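You operate a simulated robot arm through the tools that you are given. There is no shell and no other tool.

You are at the controls of a simulated robot arm. One attempt, no reset.

Task
Wax the middle of the cloth wrap and roll the flakes in.
Fine: wax brush from the paste dish, wrap roller for the flakes; both back on their rests; the wrap stays; drop nothing. A coat counts when it lies all over at full strength: go over it till it gets no stronger. What is to be rubbed or washed off counts as gone when no trace of it is left.

Only the result counts: the job must be done as asked and must still hold three seconds after the hand-in. Knocking over, shifting, dropping, spilling or breaking anything else fails it. Flat cloth is picked up by pressing the open fingertips on it (5 to 10 N) and closing them slowly along it; thin cloth reads only 2 to 8 mm in the jaws.

Robot
A 7-joint arm with a two-finger parallel gripper, fixed in place. Base frame: the origin is on the floor under the middle of its stand, x ahead of it, y to its left, z up; the work surface is at about z = 800. Readings come in mm, degrees, newtons and seconds.
With the tool pointing down near the work surface it reaches from about 360 to 800 mm from the base axis. Its first joint turns from -143.0 to 143.0 degrees. Payload 3 kg.
Tool frame: the origin (TCP) lies between the finger pads and is the grasp point; the fingertips stand 30 mm ahead of it; z points along the fingers, y is the line along which they close. Largest opening 110 mm; finger width 20, thickness 10; the body of the gripper, 48 by 112 mm, starts 55 mm behind the TCP.
Orientation is told as [roll, pitch, yaw] about the base's x, y, z axes, in that order, counted from this pose: with the fingers straight down and closing along the base's y, the tool's x points along the base's -x, its y along +y and its z along -z.

Tools
- The arm moves only by the tool servo_tool. Its argument "targets" is a list of rows, each an object (a shift or turn left out is 0, a gripper value left out holds the last) with "travel": the shift along the tool's x, y, z in units of 50 mm (1.0 is 50 mm), a list of three; "delta_rot": the turn, a rotation vector about the tool's x, y, z in units of 8 degrees (1.0 is 8 degrees), a list of three. In form: [{"travel": [tx, ty, tz], "delta_rot": [ax, ay, az]}, ...]. A call has 1 to 20 rows; each row shifts and turns the commanded pose from where the row before left it, along the tool's axes as they then stand. "fingers" is the finger opening in mm, from 0 to 110, set as the call begins (left out, the last holds). A call with a number of a shift or a turn outside -1 to 1 is refused whole. Each row takes 0.2 s and may step no farther than 50 mm and 8.6 degrees from the row before; otherwise, or with a gripper value out of range, the whole call is refused. A pose out of reach is approached as far as the arm can. The call stops where the force on the tool passes 40 N (or 10 N more than at its start, if that is more) or the arm is blocked; 0.2 s more then pass. The fingers move at their own pace (about 153 mm/s each) and stop on an object; they squeeze with about 36 N. The grip force told is the motor's: it shows also when the fingers shut on nothing. Time passes only in rows, and 0.2 s behind the last, so rows that do not move let the fingers close. It gives the time, the measured TCP pose, the force on the tool (base axes), the opening and the grip force at its end, in the units of the frame above (readings bear some noise), with the torque about the TCP (base axes, N m) and any sound that the robot's microphone picked up.
- Cameras (640 x 400 px; columns grow to the right, rows downward): "scene" is fixed at [220.8, -647.9, 1650.6]; the picture's right is [0.83, -0.55, 0.00], its down [-0.43, -0.66, -0.62] and it looks along [0.34, 0.52, -0.79] (base axes); focal length 310 px, centre (320, 200). "wrist" rides on the gripper at [72, 17, -103] in the tool frame; the picture's right is [-0.23, 0.97, 0.00], its down [-0.76, -0.18, -0.62] and it looks along [-0.61, -0.14, 0.78] (tool axes); focal length 222 px, centre (320, 200). There is no depth. A picture from a camera that has moved, and an enlarged one, comes with that camera's place and axes in the base frame and with its lens.
- grab_frame(camera): a new picture of that camera. No time passes.
- slide_trunk(by): moves the trunk up (or, below 0, down) by that many mm; the arm rides with it, the base frame stays. It gives what a move gives, with no picture.
- zoom(camera, box): a new picture of the part [left, top, right, bottom] of that camera's present view, enlarged. No time passes.
- hand_in(): hands the job in; it is judged then, once.

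Places have to be worked out from the pictures, the camera data and where the tool is seen. Open the gripper and draw the arm clear of the work before you hand the job in, unless the task says otherwise.

The tools are called as name(argument=value, ...) on one line, values as JSON. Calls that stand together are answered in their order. servo_tool: Moves the arm, as the interface text tells. Its arguments: {"type":"object","properties":{"targets":{"type":"array","items":{"type":"object","properties":{"travel":{"type":"array","items":{"type":"number"}},"delta_rot":{"type":"array","items":{"type":"number"}}}}},"fingers":{"type":"number"}},"required":["targets"]} The other tools are called the same way: slide_trunk (by) moves the trunk up or down; grab_frame (camera) takes a picture; zoom (camera, box) takes an enlarged picture of a part of a camera's view; hand_in () hands the job in.

At the start:

```text
time_s: 0.0
eef_pos: [611.4, 52.6, 1177.1]
ee_rot: [0.0, -0.1, 0.0]
ft_force: [0.1, -0.9, 0.0]
ft_torque: [0.0, 0.01, 0.01]
width: 109.9
grasp_force: 0.0
trunk travel left (down, up): [-425.0, 65.0]
```

scene: 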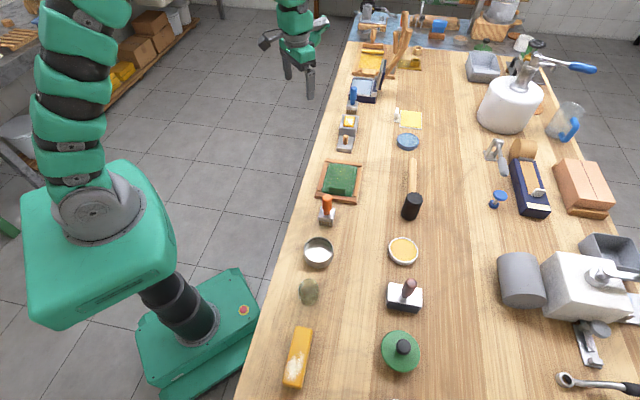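
wrist: 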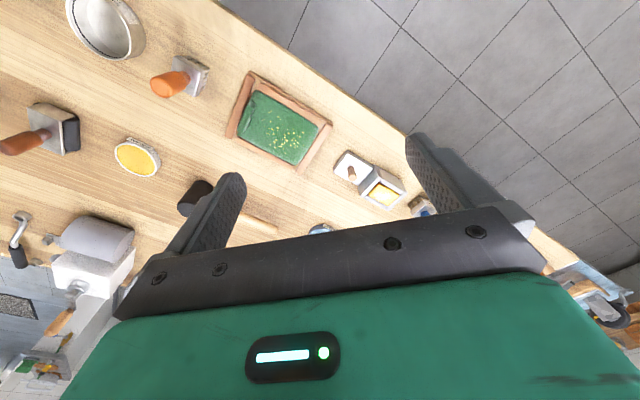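

I begin by looking closer at the bench to identify the wrap, the brush, the paste dish, the roller and the flakes.

zoom(camera="scene", box=[280, 140, 440, 240])

zoom(camera="scene", box=[320, 60, 480, 160])

zoom(camera="scene", box=[270, 220, 470, 400])

zoom(camera="scene", box=[340, 0, 560, 90])

zoom(camera="wrist", box=[80, 0, 440, 230])

```text
4.00 times, centred on (360, 190) of scene
camera zoom: at [220.8, -647.9, 1650.6], right [0.83, -0.55, 0.0], down [-0.43, -0.66, -0.62], along [0.34, 0.52, -0.79], focal length 1240 px, centre (160, 240)
```

zoom: 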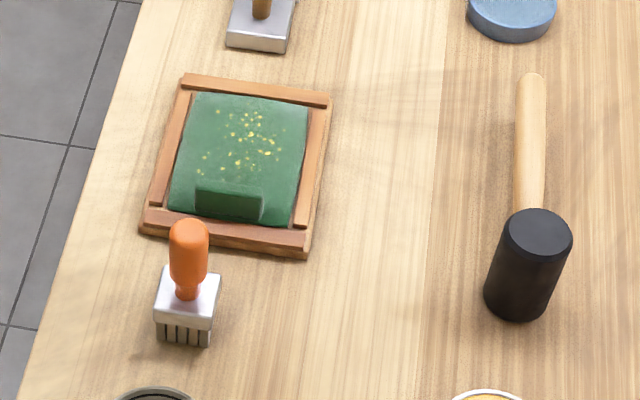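

```text
4.00 times, centred on (400, 110) of scene
camera zoom: at [220.8, -647.9, 1650.6], right [0.83, -0.55, 0.0], down [-0.43, -0.66, -0.62], along [0.34, 0.52, -0.79], focal length 1240 px, centre (0, 560)
```

zoom: 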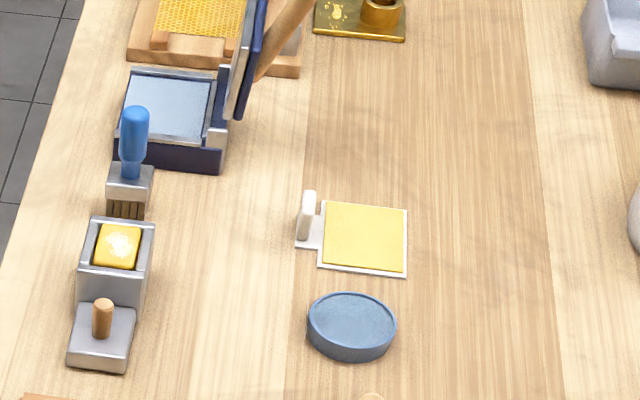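

```text
2.22 times, centred on (370, 310) of scene
camera zoom: at [220.8, -647.9, 1650.6], right [0.83, -0.55, 0.0], down [-0.43, -0.66, -0.62], along [0.34, 0.52, -0.79], focal length 689 px, centre (209, -44)
```

zoom: 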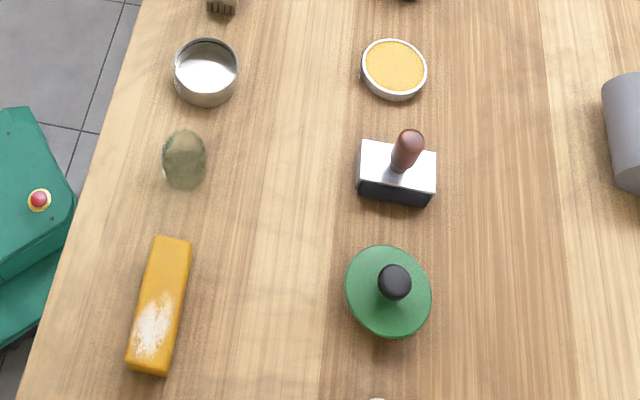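

```text
2.91 times, centred on (450, 45) of scene
camera zoom: at [220.8, -647.9, 1650.6], right [0.83, -0.55, 0.0], down [-0.43, -0.66, -0.62], along [0.34, 0.52, -0.79], focal length 902 px, centre (-58, 651)
```

zoom: 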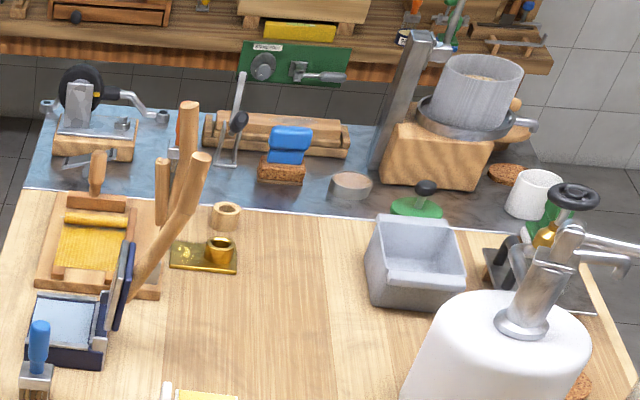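

```text
1.74 times, centred on (260, 115) of wrist
camera zoom: at [539.4, 70.1, 1281.2], right [0.23, 0.97, 0.0], down [0.76, -0.18, 0.62], along [0.61, -0.14, -0.78], focal length 386 px, centre (424, 348)
```

zoom: 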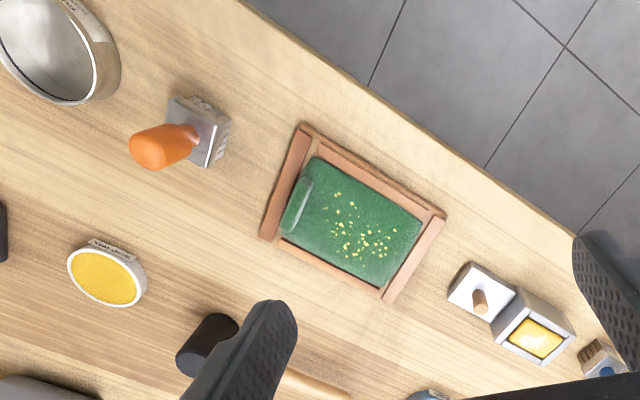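

There are two framed cloths and several brushes, dishes and rollers; I look closer at each for labels and details.

zoom(camera="scene", box=[345, 40, 409, 80])

zoom(camera="scene", box=[310, 155, 374, 195])

zoom(camera="scene", box=[330, 80, 390, 118])

zoom(camera="scene", box=[325, 110, 373, 155])

zoom(camera="scene", box=[385, 100, 433, 155])

zoom(camera="scene", box=[295, 190, 345, 275])

zoom(camera="scene", box=[375, 230, 430, 320])

zoom(camera="scene", box=[390, 5, 470, 75])

zoom(camera="scene", box=[480, 130, 560, 220])

```text
10.00 times, centred on (377, 60) of scene
camera zoom: at [220.8, -647.9, 1650.6], right [0.83, -0.55, 0.0], down [-0.43, -0.66, -0.62], along [0.34, 0.52, -0.79], focal length 3100 px, centre (-250, 1600)
```

zoom: 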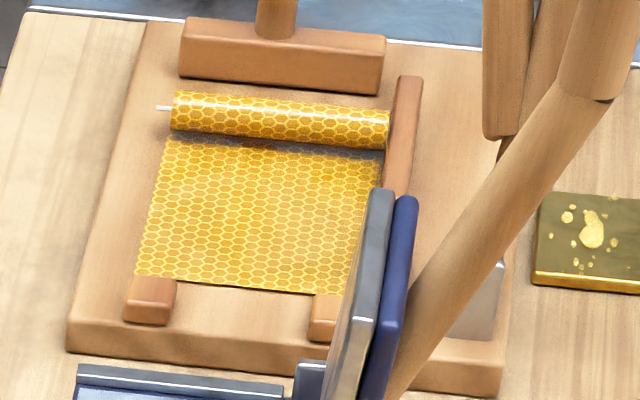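

```text
10.00 times, centred on (342, 175) of scene
camera zoom: at [220.8, -647.9, 1650.6], right [0.83, -0.55, 0.0], down [-0.43, -0.66, -0.62], along [0.34, 0.52, -0.79], focal length 3100 px, centre (100, 450)
```

zoom: 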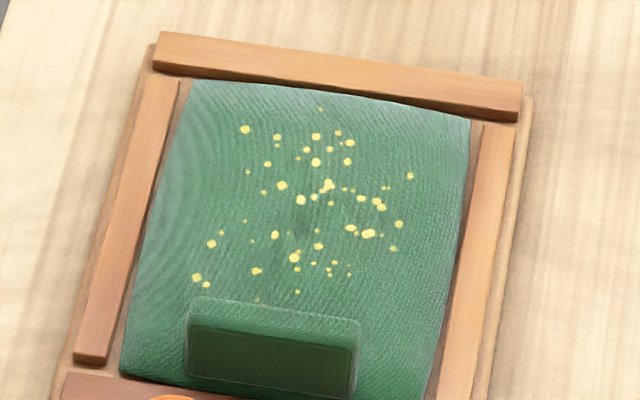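

```text
10.53 times, centred on (360, 99) of scene
camera zoom: at [220.8, -647.9, 1650.6], right [0.83, -0.55, 0.0], down [-0.43, -0.66, -0.62], along [0.34, 0.52, -0.79], focal length 3264 px, centre (-101, 1263)
```

zoom: 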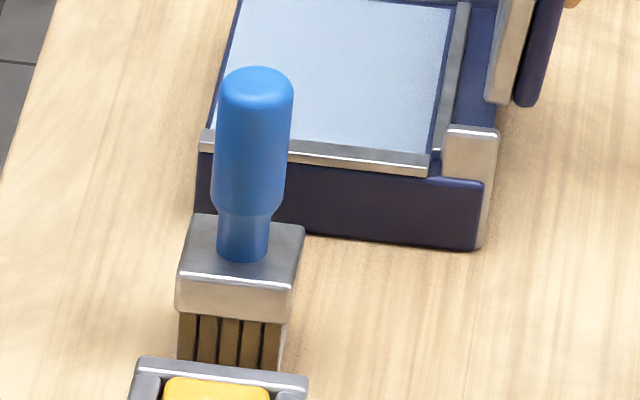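

```text
8.89 times, centred on (349, 132) of scene
camera zoom: at [220.8, -647.9, 1650.6], right [0.83, -0.55, 0.0], down [-0.43, -0.66, -0.62], along [0.34, 0.52, -0.79], focal length 2756 px, centre (62, 800)
```

zoom: 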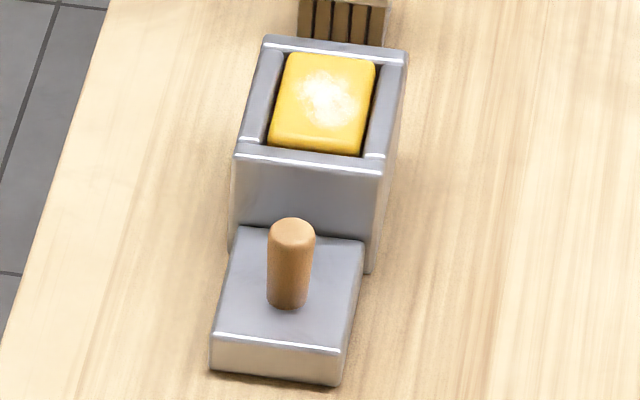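

```text
7.27 times, centred on (409, 128) of scene
camera zoom: at [220.8, -647.9, 1650.6], right [0.83, -0.55, 0.0], down [-0.43, -0.66, -0.62], along [0.34, 0.52, -0.79], focal length 2255 px, centre (-327, 727)
```

zoom: 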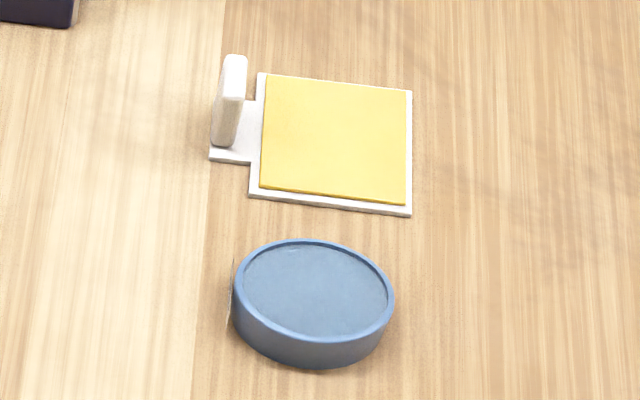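

```text
4.71 times, centred on (320, 232) of scene
camera zoom: at [220.8, -647.9, 1650.6], right [0.83, -0.55, 0.0], down [-0.43, -0.66, -0.62], along [0.34, 0.52, -0.79], focal length 1459 px, centre (320, 47)
```

zoom: 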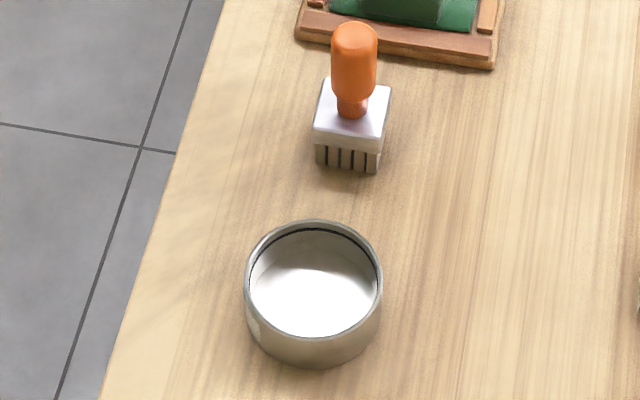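

```text
4.44 times, centred on (402, 275) of scene
camera zoom: at [220.8, -647.9, 1650.6], right [0.83, -0.55, 0.0], down [-0.43, -0.66, -0.62], along [0.34, 0.52, -0.79], focal length 1378 px, centre (-47, -133)
```

zoom: 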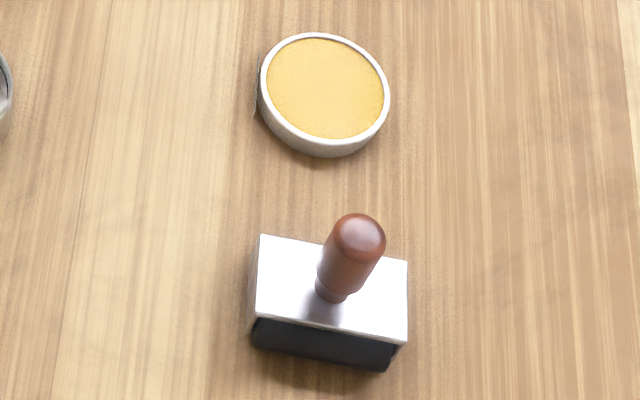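

```text
5.71 times, centred on (430, 40) of scene
camera zoom: at [220.8, -647.9, 1650.6], right [0.83, -0.55, 0.0], down [-0.43, -0.66, -0.62], along [0.34, 0.52, -0.79], focal length 1772 px, centre (-309, 1114)
```

zoom: 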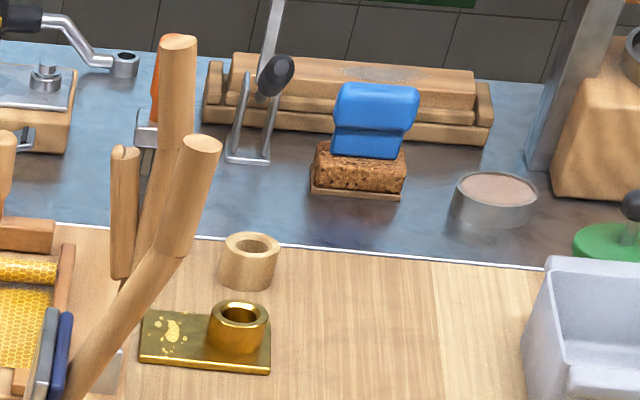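

```text
4.44 times, centred on (520, 175) of scene
camera zoom: at [220.8, -647.9, 1650.6], right [0.83, -0.55, 0.0], down [-0.43, -0.66, -0.62], along [0.34, 0.52, -0.79], focal length 1378 px, centre (-569, 311)
```

zoom: 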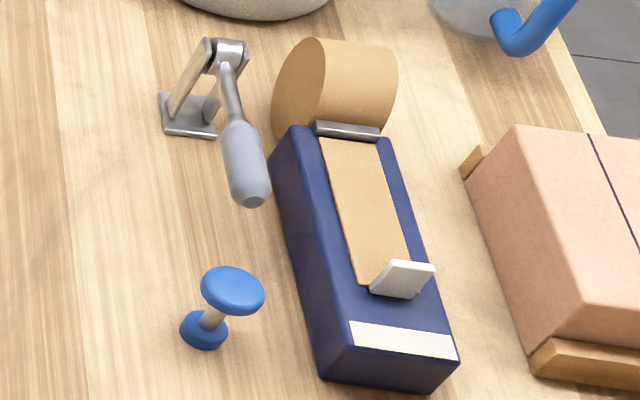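

The labels on the dishes face the robot; I zoom into the wrist view to read them.

zoom(camera="wrist", box=[100, 120, 180, 190])

zoom(camera="wrist", box=[60, 0, 220, 100])

zoom(camera="wrist", box=[0, 80, 100, 170])

zoom(camera="wrist", box=[320, 130, 440, 220])

zoom(camera="wrist", box=[220, 60, 340, 180])

```text
5.71 times, centred on (140, 155) of wrist
camera zoom: at [539.4, 70.1, 1281.2], right [0.23, 0.97, 0.0], down [0.76, -0.18, 0.62], along [0.61, -0.14, -0.78], focal length 1269 px, centre (1349, 457)
```

zoom: 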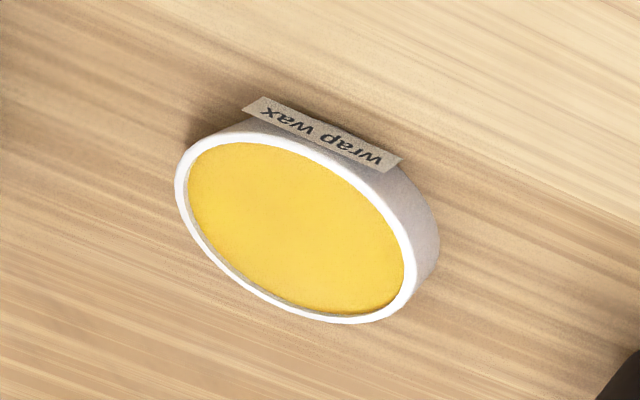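

```text
4.00 times, centred on (140, 50) of wrist
camera zoom: at [539.4, 70.1, 1281.2], right [0.23, 0.97, 0.0], down [0.76, -0.18, 0.62], along [0.61, -0.14, -0.78], focal length 888 px, centre (1040, 800)
```

zoom: 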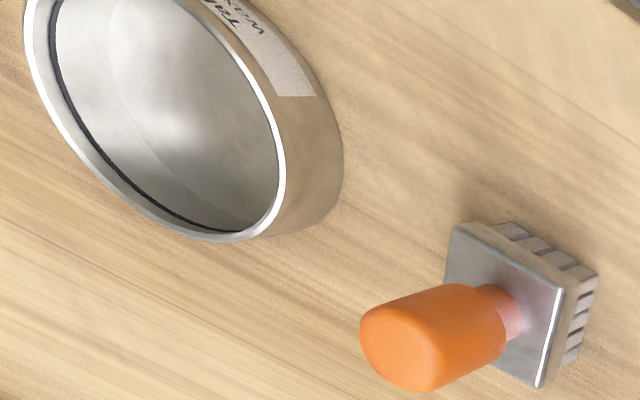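

```text
4.44 times, centred on (50, 125) of wrist
camera zoom: at [539.4, 70.1, 1281.2], right [0.23, 0.97, 0.0], down [0.76, -0.18, 0.62], along [0.61, -0.14, -0.78], focal length 987 px, centre (1520, 533)
```

zoom: 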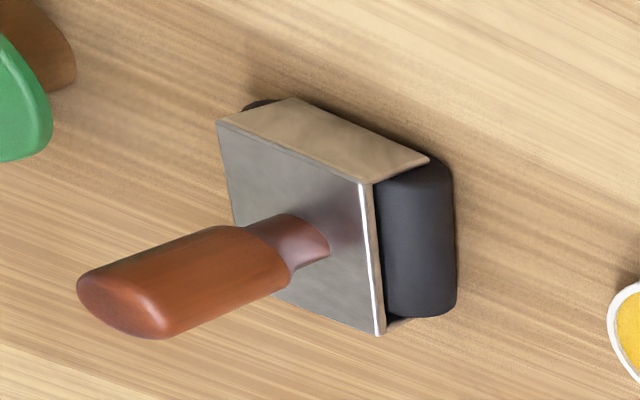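

```text
4.44 times, centred on (380, 175) of wrist
camera zoom: at [539.4, 70.1, 1281.2], right [0.23, 0.97, 0.0], down [0.76, -0.18, 0.62], along [0.61, -0.14, -0.78], focal length 987 px, centre (53, 311)
```

zoom: 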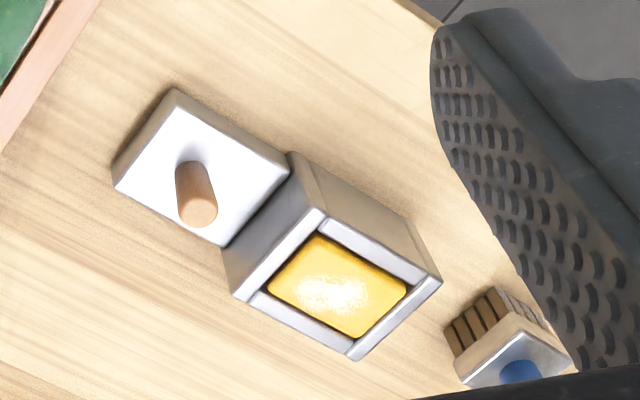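

```text
3.33 times, centred on (280, 120) of wrist
camera zoom: at [539.4, 70.1, 1281.2], right [0.23, 0.97, 0.0], down [0.76, -0.18, 0.62], along [0.61, -0.14, -0.78], focal length 740 px, centre (453, 467)
```

zoom: 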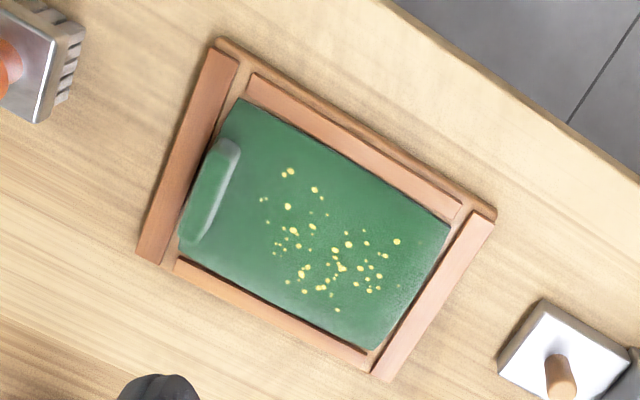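

The dish at pixel (403,251) is labelled "wrap wax", and the green cloth in the wooden frame with flakes is the wrap. The table is turned about 45° from the base, so I yaw the tool -45° and fly over toward the dish and roller at a safe height to look closer.

servo_tool(targets=[{"delta_rot": [0, 0, 0.9375]}, {"delta_rot": [0, 0, 0.9375]}, {"delta_rot": [0, 0, 0.9375]}, {"delta_rot": [0, 0, 0.9375]}, {"delta_rot": [0, 0, 0.9375]}, {"delta_rot": [0, 0, 0.9375]}, {"travel": [-0.1375, -0.699, 0.0675]}, {"travel": [-0.1375, -0.699, 0.0675]}, {"travel": [-0.1375, -0.699, 0.0675]}, {"travel": [-0.1375, -0.699, 0.0675]}, {"travel": [-0.1375, -0.699, 0.0675]}, {"travel": [-0.1375, -0.699, 0.0675]}, {"travel": [-0.1375, -0.699, 0.0675]}, {"travel": [-0.1375, -0.699, 0.0675]}, {"travel": [0, 0, 0]}])

grab_frame(camera="wrist")

```text
time_s: 3.2
eef_pos: [453.3, -184.1, 1150.6]
ee_rot: [0.1, 0.0, -44.9]
ft_force: [-0.7, -0.1, -0.7]
ft_torque: [0.01, -0.01, 0.0]
width: 110.0
grasp_force: 0.1
trunk travel left (down, up): [-425.0, 65.0]
```

```text
taken
camera wrist: at [413.8, -120.9, 1254.2], right [0.85, 0.53, 0.0], down [0.41, -0.66, 0.62], along [0.33, -0.53, -0.78], focal length 222 px, centre (320, 200)
```

wrist: 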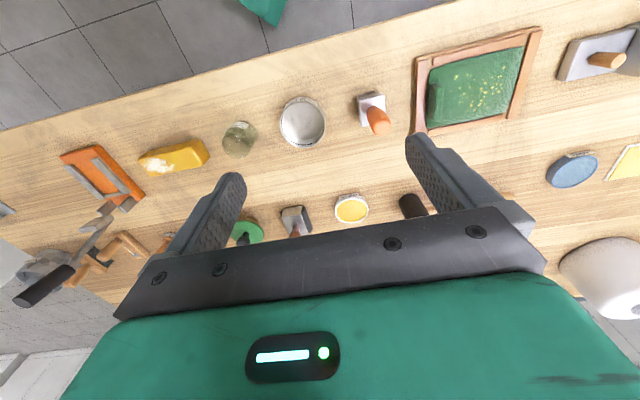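

The view works; now I zoom in on the dish, bowl, brush, roller, and wrap for labels and rests.

zoom(camera="wrist", box=[270, 80, 340, 160])

zoom(camera="wrist", box=[340, 80, 400, 145])

zoom(camera="wrist", box=[405, 20, 555, 140])

zoom(camera="wrist", box=[225, 185, 385, 250])

zoom(camera="wrist", box=[540, 120, 640, 200])

zoom(camera="wrist", box=[20, 120, 280, 280])

```text
5.00 times, centred on (305, 120) of wrist
camera zoom: at [413.8, -120.9, 1254.2], right [0.85, 0.53, 0.0], down [0.41, -0.66, 0.62], along [0.33, -0.53, -0.78], focal length 1111 px, centre (395, 600)
```

zoom: 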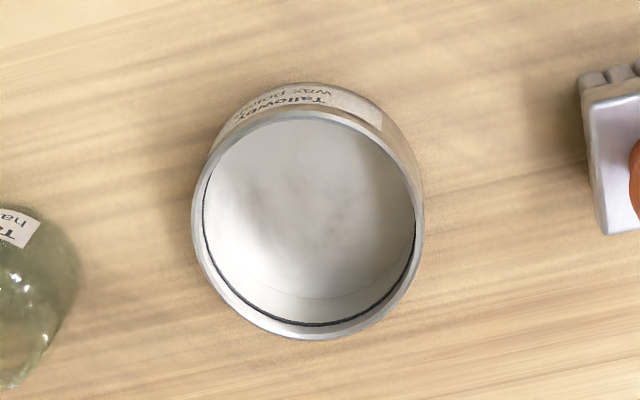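

```text
6.15 times, centred on (370, 112) of wrist
camera zoom: at [413.8, -120.9, 1254.2], right [0.85, 0.53, 0.0], down [0.41, -0.66, 0.62], along [0.33, -0.53, -0.78], focal length 1367 px, centre (12, 738)
```

zoom: 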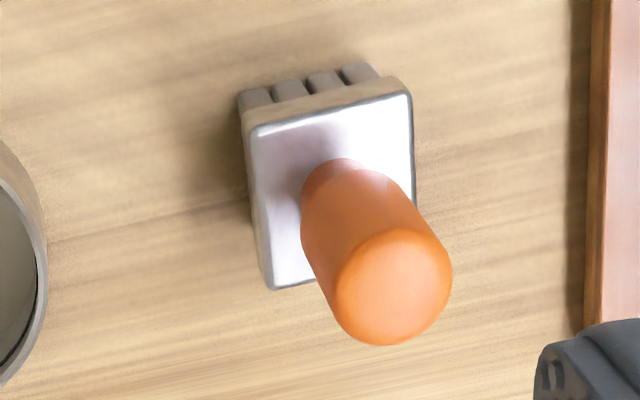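

```text
3.33 times, centred on (480, 80) of wrist
camera zoom: at [413.8, -120.9, 1254.2], right [0.85, 0.53, 0.0], down [0.41, -0.66, 0.62], along [0.33, -0.53, -0.78], focal length 740 px, centre (-213, 600)
```

zoom: 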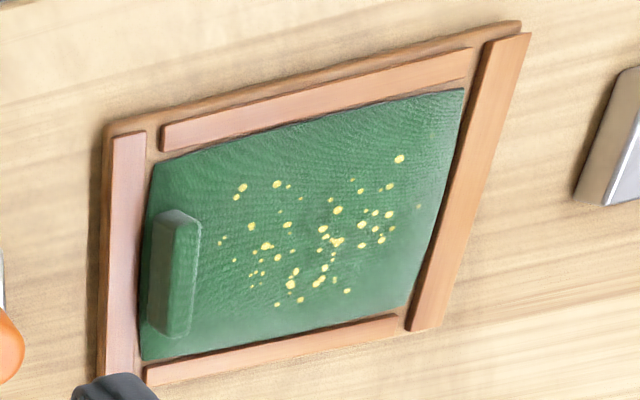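

```text
4.00 times, centred on (305, 218) of wrist
camera zoom: at [413.8, -120.9, 1254.2], right [0.85, 0.53, 0.0], down [0.41, -0.66, 0.62], along [0.33, -0.53, -0.78], focal length 888 px, centre (380, 130)
```

zoom: 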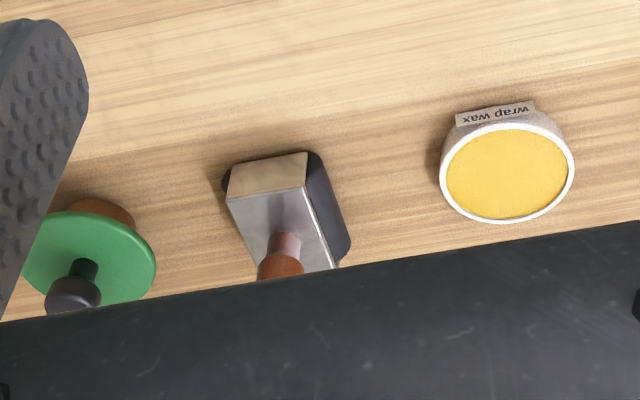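

```text
5.00 times, centred on (590, 160) of wrist
camera zoom: at [413.8, -120.9, 1254.2], right [0.85, 0.53, 0.0], down [0.41, -0.66, 0.62], along [0.33, -0.53, -0.78], focal length 1111 px, centre (-1030, 400)
```

zoom: 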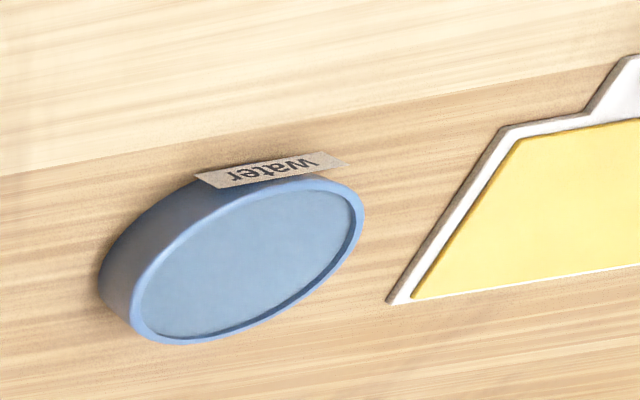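

```text
2.46 times, centred on (150, 200) of wrist
camera zoom: at [413.8, -120.9, 1254.2], right [0.85, 0.53, 0.0], down [0.41, -0.66, 0.62], along [0.33, -0.53, -0.78], focal length 547 px, centre (738, 200)
```

zoom: 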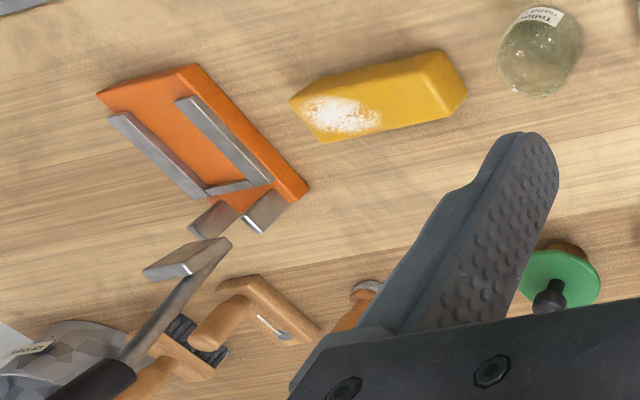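

The dish is "wrap wax", the blue dish is water, the steel bowl is a tallow pour pot; the only reachable brush is the orange one (handle about s=271, w=523 in table coordinates, i.e. x≈562, y≈-178). I move above it at z≈1000 to look closely before gripping.

servo_tool(targets=[{"travel": [-0.292, 0.322, 0.6]}, {"travel": [-0.292, 0.322, 0.6]}, {"travel": [-0.292, 0.322, 0.6]}, {"travel": [-0.292, 0.322, 0.6]}, {"travel": [-0.292, 0.322, 0.6]}, {"travel": [0, 0, 0]}])

grab_frame(camera="wrist")

grab_frame(camera="scene")

```text
time_s: 4.6
eef_pos: [561.5, -177.8, 999.4]
ee_rot: [-0.1, 0.1, -45.1]
ft_force: [-0.1, -0.4, -0.1]
ft_torque: [-0.02, 0.03, 0.01]
width: 110.1
grasp_force: 0.0
trunk travel left (down, up): [-425.0, 65.0]
```

```text
taken
camera wrist: at [522.8, -114.0, 1104.0], right [0.85, 0.53, 0.0], down [0.41, -0.66, 0.62], along [0.33, -0.53, -0.78], focal length 222 px, centre (320, 200)
```

wrist: 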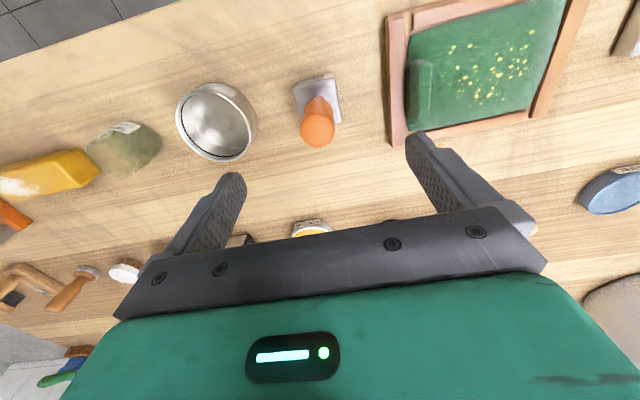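

```text
taken
```

scene: 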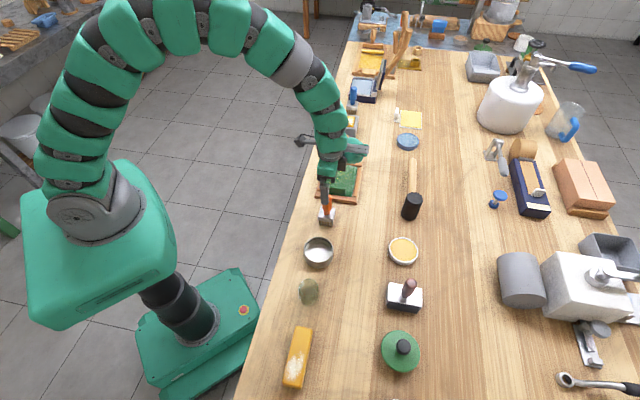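

The brush handle is right below the gripper. I zoom on the brush and the wrap from here.

zoom(camera="wrist", box=[270, 60, 370, 160])

zoom(camera="wrist", box=[380, 0, 590, 150])

zoom(camera="scene", box=[305, 180, 345, 235])

zoom(camera="scene", box=[380, 270, 430, 320])

```text
4.00 times, centred on (320, 110) of wrist
camera zoom: at [522.8, -114.0, 1104.0], right [0.85, 0.53, 0.0], down [0.41, -0.66, 0.62], along [0.33, -0.53, -0.78], focal length 888 px, centre (320, 560)
```

zoom: 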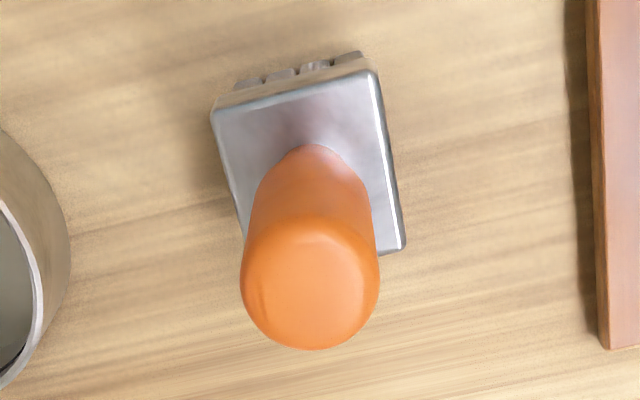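

```text
2.67 times, centred on (485, 75) of wrist
camera zoom: at [522.8, -114.0, 1104.0], right [0.85, 0.53, 0.0], down [0.41, -0.66, 0.62], along [0.33, -0.53, -0.78], focal length 592 px, centre (-120, 533)
```

zoom: 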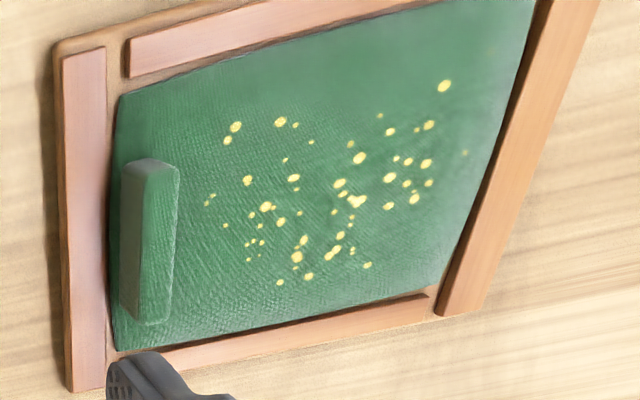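

```text
7.27 times, centred on (325, 208) of scene
camera zoom: at [220.8, -647.9, 1650.6], right [0.83, -0.55, 0.0], down [-0.43, -0.66, -0.62], along [0.34, 0.52, -0.79], focal length 2255 px, centre (284, 146)
```

zoom: 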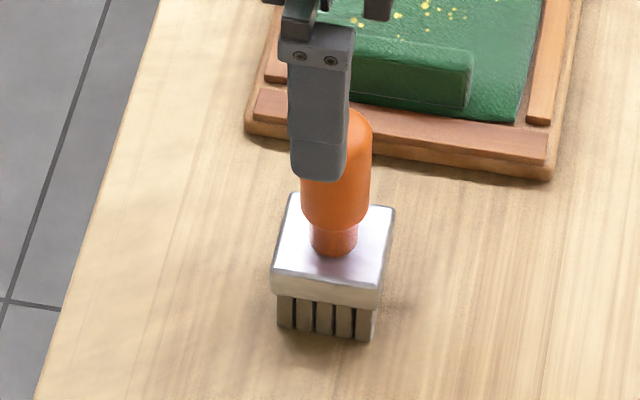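

```text
8.00 times, centred on (405, 295) of scene
camera zoom: at [220.8, -647.9, 1650.6], right [0.83, -0.55, 0.0], down [-0.43, -0.66, -0.62], along [0.34, 0.52, -0.79], focal length 2480 px, centre (-360, -560)
```

zoom: 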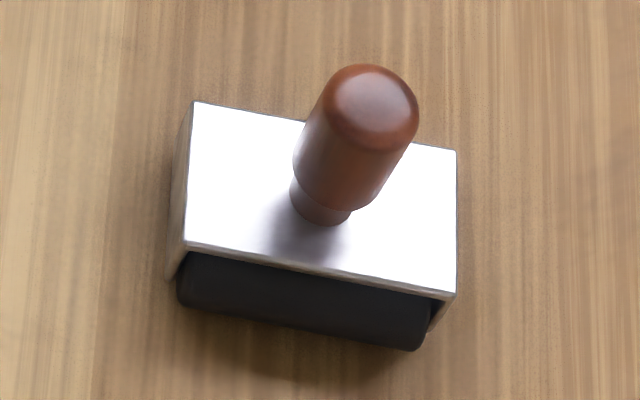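

Brush block is about 46 mm square, aligned with the table, centred at s≈270.3, w≈521.3; handle ~30 mm thick, top near z≈917. I centre and descend with open fingers to TCP z≈890, then look.

servo_tool(targets=[{"travel": [0.03, -0.02, 0.55]}, {"travel": [0, 0, 0.55]}, {"travel": [0, 0, 0.55]}, {"travel": [0, 0, 0.53]}, {"travel": [0, 0, 0]}], fingers=80)

grab_frame(camera="wrist")

zoom(camera="scene", box=[295, 165, 365, 235])

```text
time_s: 5.8
eef_pos: [560.6, -177.5, 892.8]
ee_rot: [0.0, 0.0, -45.0]
ft_force: [0.9, 0.4, 1.0]
ft_torque: [-0.03, 0.03, -0.01]
width: 80.2
grasp_force: 0.1
trunk travel left (down, up): [-425.0, 65.0]
```

```text
taken
camera wrist: at [521.6, -113.8, 995.7], right [0.85, 0.53, 0.0], down [0.41, -0.66, 0.62], along [0.33, -0.53, -0.78], focal length 222 px, centre (320, 200)
```

wrist: 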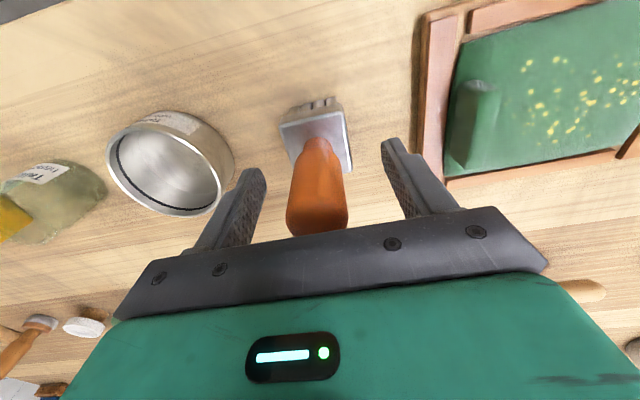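

```text
5.71 times, centred on (330, 200) of scene
camera zoom: at [220.8, -647.9, 1650.6], right [0.83, -0.55, 0.0], down [-0.43, -0.66, -0.62], along [0.34, 0.52, -0.79], focal length 1772 px, centre (263, 200)
```

zoom: 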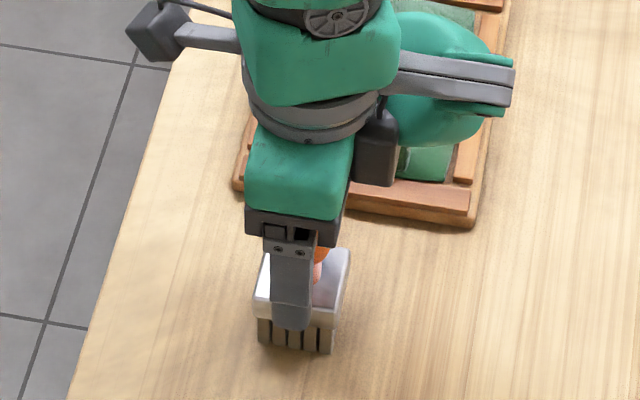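

The handle sits centred between the fingers. I close on it.

servo_tool(targets=[{"travel": [0, 0, 0]}, {"travel": [0, 0, 0]}, {"travel": [0, 0, 0]}], fingers=0)

grab_frame(camera="wrist")

```text
time_s: 6.6
eef_pos: [560.9, -177.2, 891.2]
ee_rot: [0.0, 0.0, -45.0]
ft_force: [0.1, -0.4, -0.2]
ft_torque: [-0.02, -0.01, -0.02]
width: 28.7
grasp_force: 35.3
trunk travel left (down, up): [-425.0, 65.0]
```

```text
taken
camera wrist: at [521.5, -113.8, 995.8], right [0.85, 0.53, 0.0], down [0.41, -0.66, 0.62], along [0.33, -0.53, -0.78], focal length 222 px, centre (320, 200)
```

wrist: 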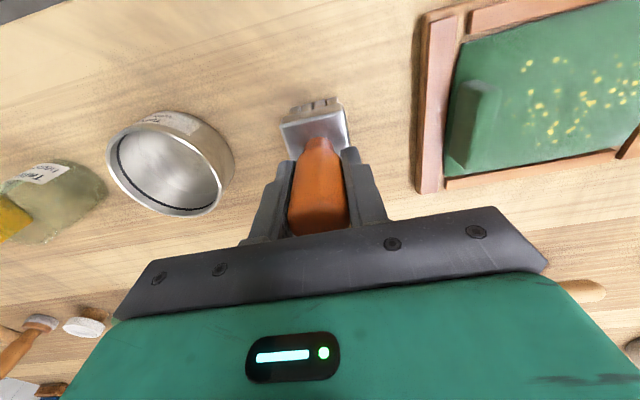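

Gripped (28.7 mm, 35 N). Brush rest recorded at TCP ≈ (560.9, -177.2, 891.2). I lift it straight up and check that it hangs properly.

servo_tool(targets=[{"travel": [0, 0, -0.3]}, {"travel": [0, 0, -0.6]}, {"travel": [0, 0, -0.6]}, {"travel": [0, 0, 0]}])

grab_frame(camera="wrist")

zoom(camera="scene", box=[290, 150, 440, 270])

```text
time_s: 7.6
eef_pos: [560.2, -177.4, 968.8]
ee_rot: [0.0, 0.0, -45.0]
ft_force: [-0.2, 0.2, -0.8]
ft_torque: [-0.01, 0.0, -0.03]
width: 28.8
grasp_force: 36.0
trunk travel left (down, up): [-425.0, 65.0]
```

```text
taken
camera wrist: at [521.0, -114.0, 1071.5], right [0.85, 0.53, 0.0], down [0.41, -0.66, 0.62], along [0.33, -0.53, -0.78], focal length 222 px, centre (320, 200)
```

wrist: 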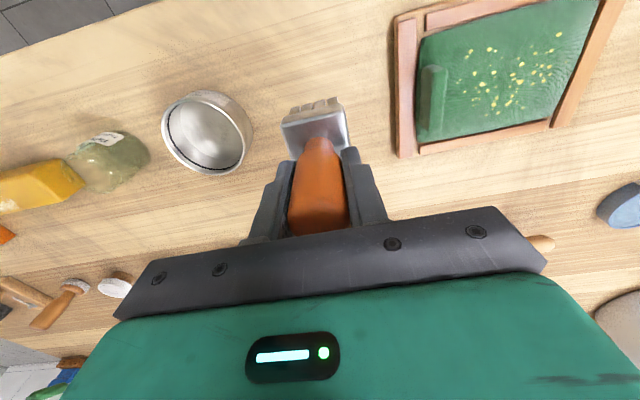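

```text
3.33 times, centred on (365, 210) of scene
camera zoom: at [220.8, -647.9, 1650.6], right [0.83, -0.55, 0.0], down [-0.43, -0.66, -0.62], along [0.34, 0.52, -0.79], focal length 1034 px, centre (170, 167)
```

zoom: 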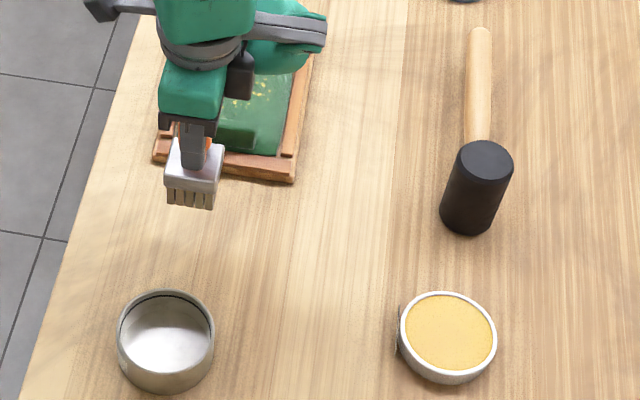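

The brush hangs straight in the grip. I carry it toward the dish, stopping short (w≈700) to see the dish up close.

servo_tool(targets=[{"travel": [-0.4, -0.16, 0]}, {"travel": [-0.634, -0.256, 0]}, {"travel": [-0.634, -0.256, 0]}, {"travel": [-0.634, -0.256, 0]}, {"travel": [-0.634, -0.256, 0]}, {"travel": [-0.634, -0.256, 0]}, {"travel": [0, 0, 0]}])

grab_frame(camera="wrist")

grab_frame(camera="scene")

```text
time_s: 9.2
eef_pos: [635.8, -356.2, 966.9]
ee_rot: [0.0, 0.1, -45.0]
ft_force: [-0.6, -0.6, -1.6]
ft_torque: [0.01, -0.02, -0.01]
width: 28.7
grasp_force: 36.1
trunk travel left (down, up): [-425.0, 65.0]
```

```text
taken
camera wrist: at [596.8, -291.6, 1070.3], right [0.85, 0.53, 0.0], down [0.41, -0.66, 0.62], along [0.33, -0.53, -0.78], focal length 222 px, centre (320, 200)
```

wrist: 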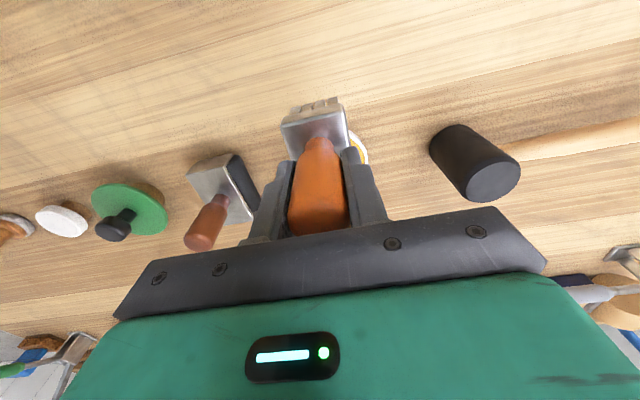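

```text
taken
```

scene: 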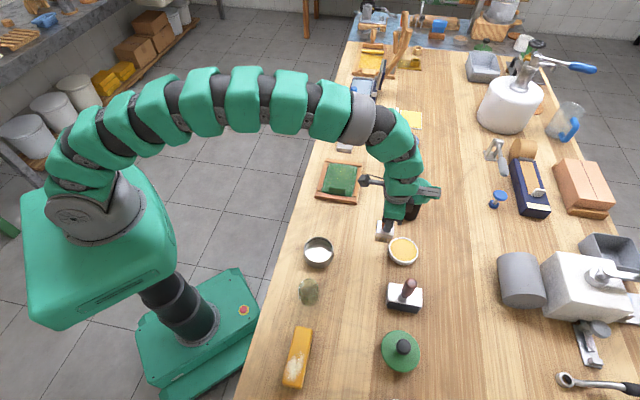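

The brush hides most of the dish in the wrist view; I zoom both views to pin the dish against the brush.

zoom(camera="wrist", box=[270, 80, 390, 180])

zoom(camera="scene", box=[360, 205, 440, 275])

zoom(camera="wrist", box=[160, 130, 290, 270])

```text
4.00 times, centred on (330, 130) of wrist
camera zoom: at [596.8, -291.6, 1070.3], right [0.85, 0.53, 0.0], down [0.41, -0.66, 0.62], along [0.33, -0.53, -0.78], focal length 888 px, centre (280, 480)
```

zoom: 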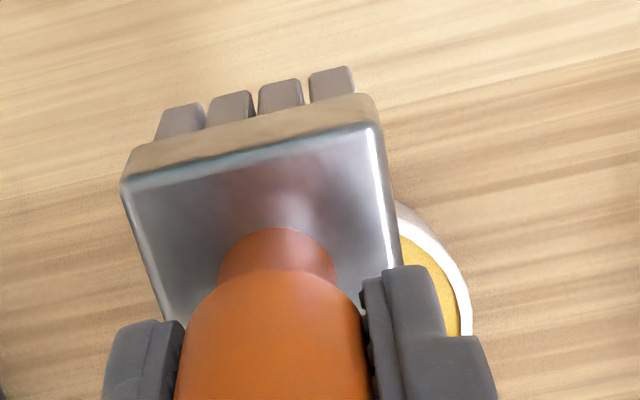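

```text
5.71 times, centred on (400, 240) of scene
camera zoom: at [220.8, -647.9, 1650.6], right [0.83, -0.55, 0.0], down [-0.43, -0.66, -0.62], along [0.34, 0.52, -0.79], focal length 1772 px, centre (-137, -29)
```

zoom: 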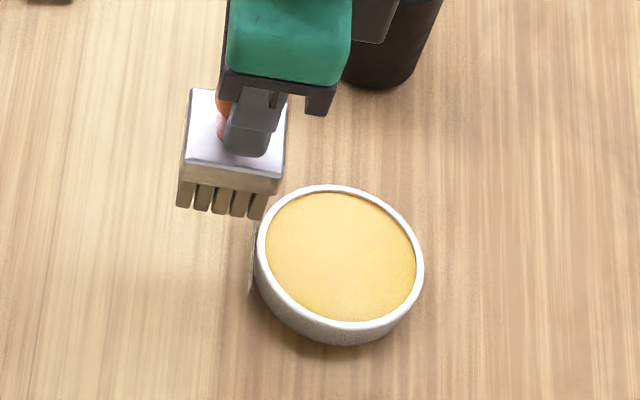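

```text
2.86 times, centred on (225, 200) of wrist
camera zoom: at [596.8, -291.6, 1070.3], right [0.85, 0.53, 0.0], down [0.41, -0.66, 0.62], along [0.33, -0.53, -0.78], focal length 635 px, centre (591, 200)
```

zoom: 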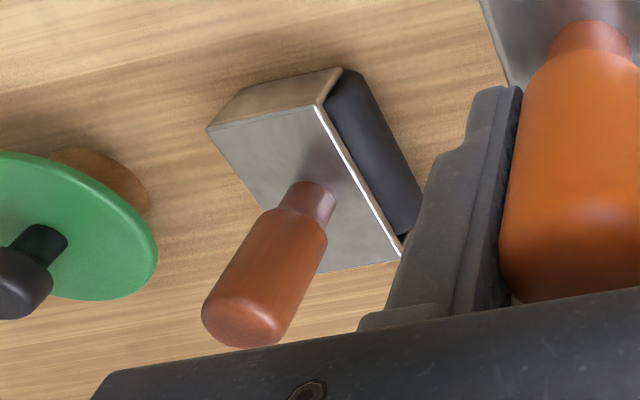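

From both views (with the scene bias calibrated on the brush) the dish centre is near s≈199.7, w≈773, rim z≈815, 89 mm across. That is close to the reach limit, so I move there at height and check it arrives.

servo_tool(targets=[{"travel": [-0.48, 0.014, 0]}, {"travel": [-0.48, 0.013, 0]}, {"travel": [-0.48, 0.013, 0]}, {"travel": [0, 0, 0]}])

grab_frame(camera="wrist")

zoom(camera="scene", box=[360, 205, 440, 275])

```text
time_s: 10.2
eef_pos: [686.0, -405.6, 965.9]
ee_rot: [0.1, 0.2, -45.0]
ft_force: [-0.3, -1.3, -0.9]
ft_torque: [0.01, 0.04, -0.03]
width: 29.1
grasp_force: 36.3
trunk travel left (down, up): [-425.0, 65.0]
```

```text
taken
camera wrist: at [648.4, -341.2, 1069.7], right [0.85, 0.53, 0.0], down [0.41, -0.67, 0.62], along [0.33, -0.53, -0.78], focal length 222 px, centre (320, 200)
```

wrist: 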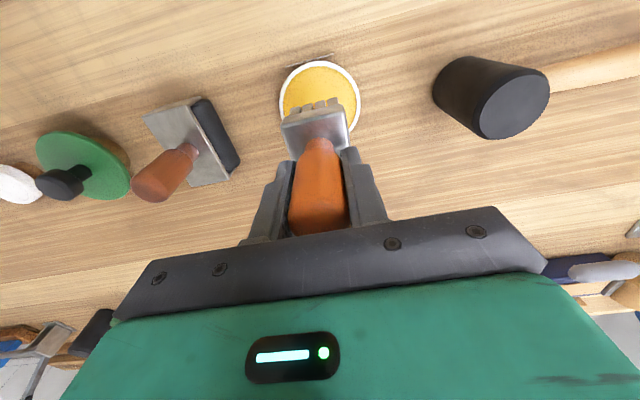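

```text
5.71 times, centred on (400, 240) of scene
camera zoom: at [220.8, -647.9, 1650.6], right [0.83, -0.55, 0.0], down [-0.43, -0.66, -0.62], along [0.34, 0.52, -0.79], focal length 1772 px, centre (-137, -29)
```

zoom: 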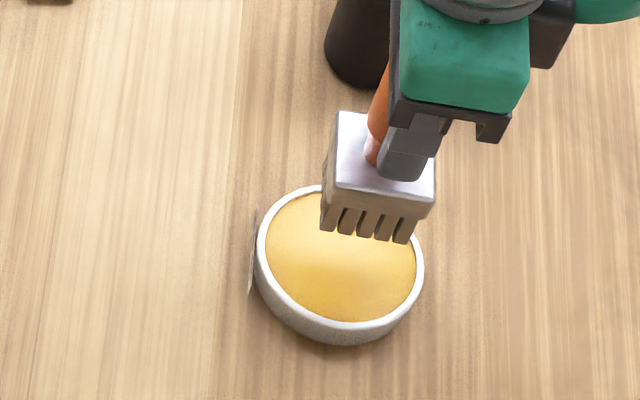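

It arrives within a millimetre or two. The dish is now visible in the wrist view; I zoom to measure it more exactly.

zoom(camera="wrist", box=[260, 40, 380, 160])

zoom(camera="wrist", box=[120, 80, 250, 220])

```text
3.33 times, centred on (320, 100) of wrist
camera zoom: at [648.4, -341.2, 1069.7], right [0.85, 0.53, 0.0], down [0.41, -0.67, 0.62], along [0.33, -0.53, -0.78], focal length 740 px, centre (320, 533)
```

zoom: 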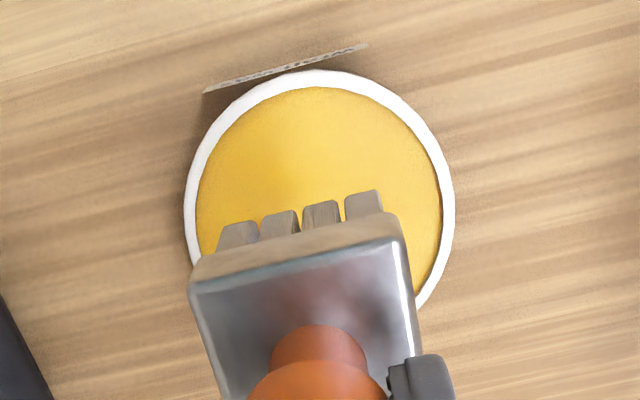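

```text
2.86 times, centred on (185, 150) of wrist
camera zoom: at [648.4, -341.2, 1069.7], right [0.85, 0.53, 0.0], down [0.41, -0.67, 0.62], along [0.33, -0.53, -0.78], focal length 635 px, centre (706, 343)
```

zoom: 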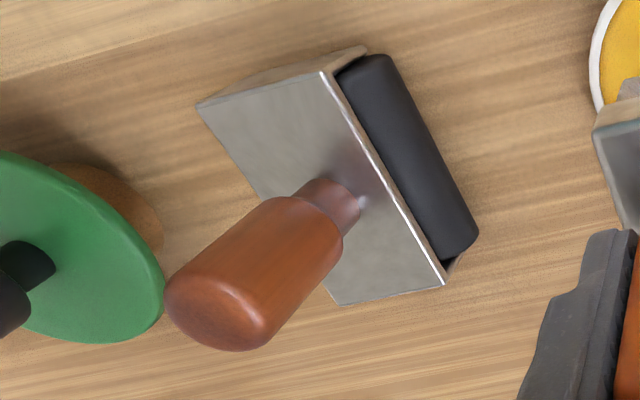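

Dish centre confirmed at about (s 199.8, w 772); the brush is centred over it to within 2 mm. I descend to just above the paste.

servo_tool(targets=[{"travel": [0, 0, 0.4]}, {"travel": [0, 0, 0.4]}, {"travel": [0, 0, 0.2]}, {"travel": [0, 0, 0]}])

zoom(camera="scene", box=[360, 205, 440, 275])

zoom(camera="wrist", box=[250, 60, 390, 170])

```text
time_s: 11.2
eef_pos: [688.1, -403.7, 917.4]
ee_rot: [-0.1, 0.0, -45.1]
ft_force: [0.3, 0.2, -1.0]
ft_torque: [-0.02, -0.02, -0.01]
width: 28.7
grasp_force: 35.8
trunk travel left (down, up): [-425.0, 65.0]
```

```text
5.71 times, centred on (400, 240) of scene
camera zoom: at [220.8, -647.9, 1650.6], right [0.83, -0.55, 0.0], down [-0.43, -0.66, -0.62], along [0.34, 0.52, -0.79], focal length 1772 px, centre (-137, -29)
```

zoom: 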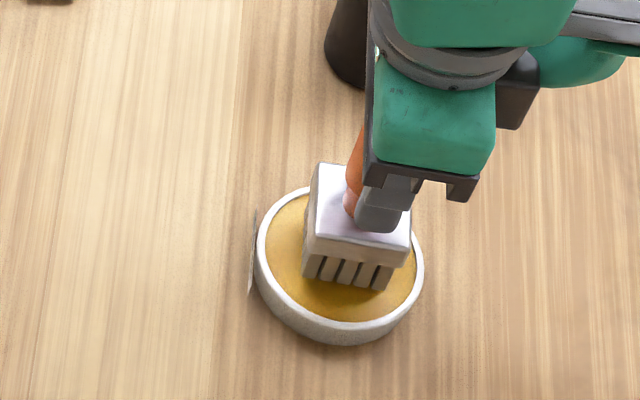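

```text
3.64 times, centred on (320, 115) of wrist
camera zoom: at [649.1, -340.6, 1020.2], right [0.85, 0.53, 0.0], down [0.41, -0.66, 0.62], along [0.33, -0.53, -0.78], focal length 808 px, centre (320, 509)
```

zoom: 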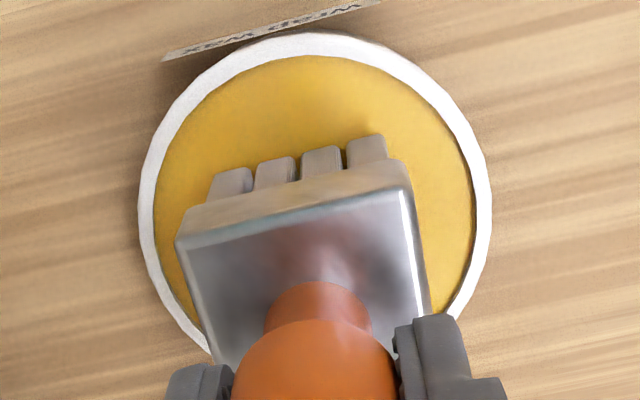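

Clear inside the rim with about 13 mm to go. I lower in small steps, watching the force.

servo_tool(targets=[{"travel": [0, 0, 0.08]}, {"travel": [0, 0, 0.06]}, {"travel": [0, 0, 0.04]}, {"travel": [0, 0, 0.04]}, {"travel": [0, 0, 0]}])

```text
time_s: 12.2
eef_pos: [688.7, -405.7, 911.1]
ee_rot: [0.1, -0.5, -45.1]
ft_force: [-3.4, 0.8, 17.0]
ft_torque: [0.35, 0.4, 0.03]
width: 28.9
grasp_force: 35.6
trunk travel left (down, up): [-425.0, 65.0]
stopped in row 5: the force on the tool passed its limit at 42 N (the readings are from after the stop); the commanded pose is now the measured one
```

Contact came at TCP z≈911 with a peak of 42 N, now 17 N. I check the picture before doing anything further.

zoom(camera="scene", box=[370, 210, 430, 270])

zoom(camera="wrist", box=[250, 50, 390, 250])

```text
6.67 times, centred on (400, 240) of scene
camera zoom: at [220.8, -647.9, 1650.6], right [0.83, -0.55, 0.0], down [-0.43, -0.66, -0.62], along [0.34, 0.52, -0.79], focal length 2067 px, centre (-213, -67)
```

zoom: 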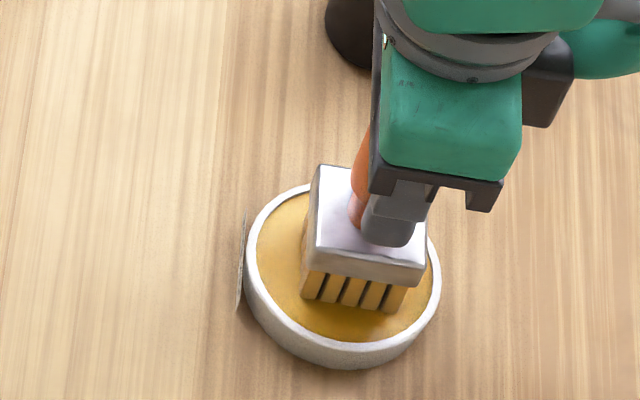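

```text
2.00 times, centred on (320, 150) of wrist
camera zoom: at [648.5, -341.5, 1014.4], right [0.85, 0.53, 0.0], down [0.41, -0.66, 0.63], along [0.33, -0.53, -0.78], focal length 444 px, centre (320, 300)
```

zoom: 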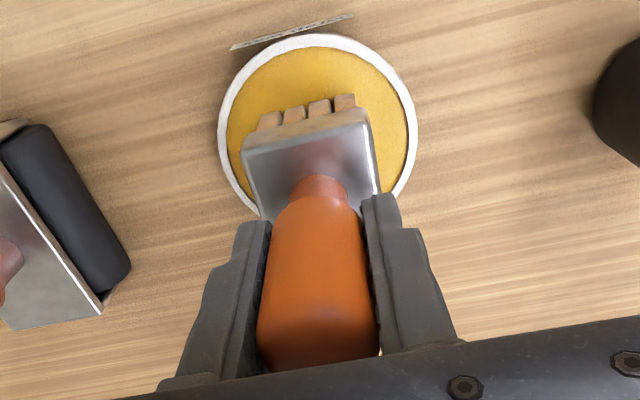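

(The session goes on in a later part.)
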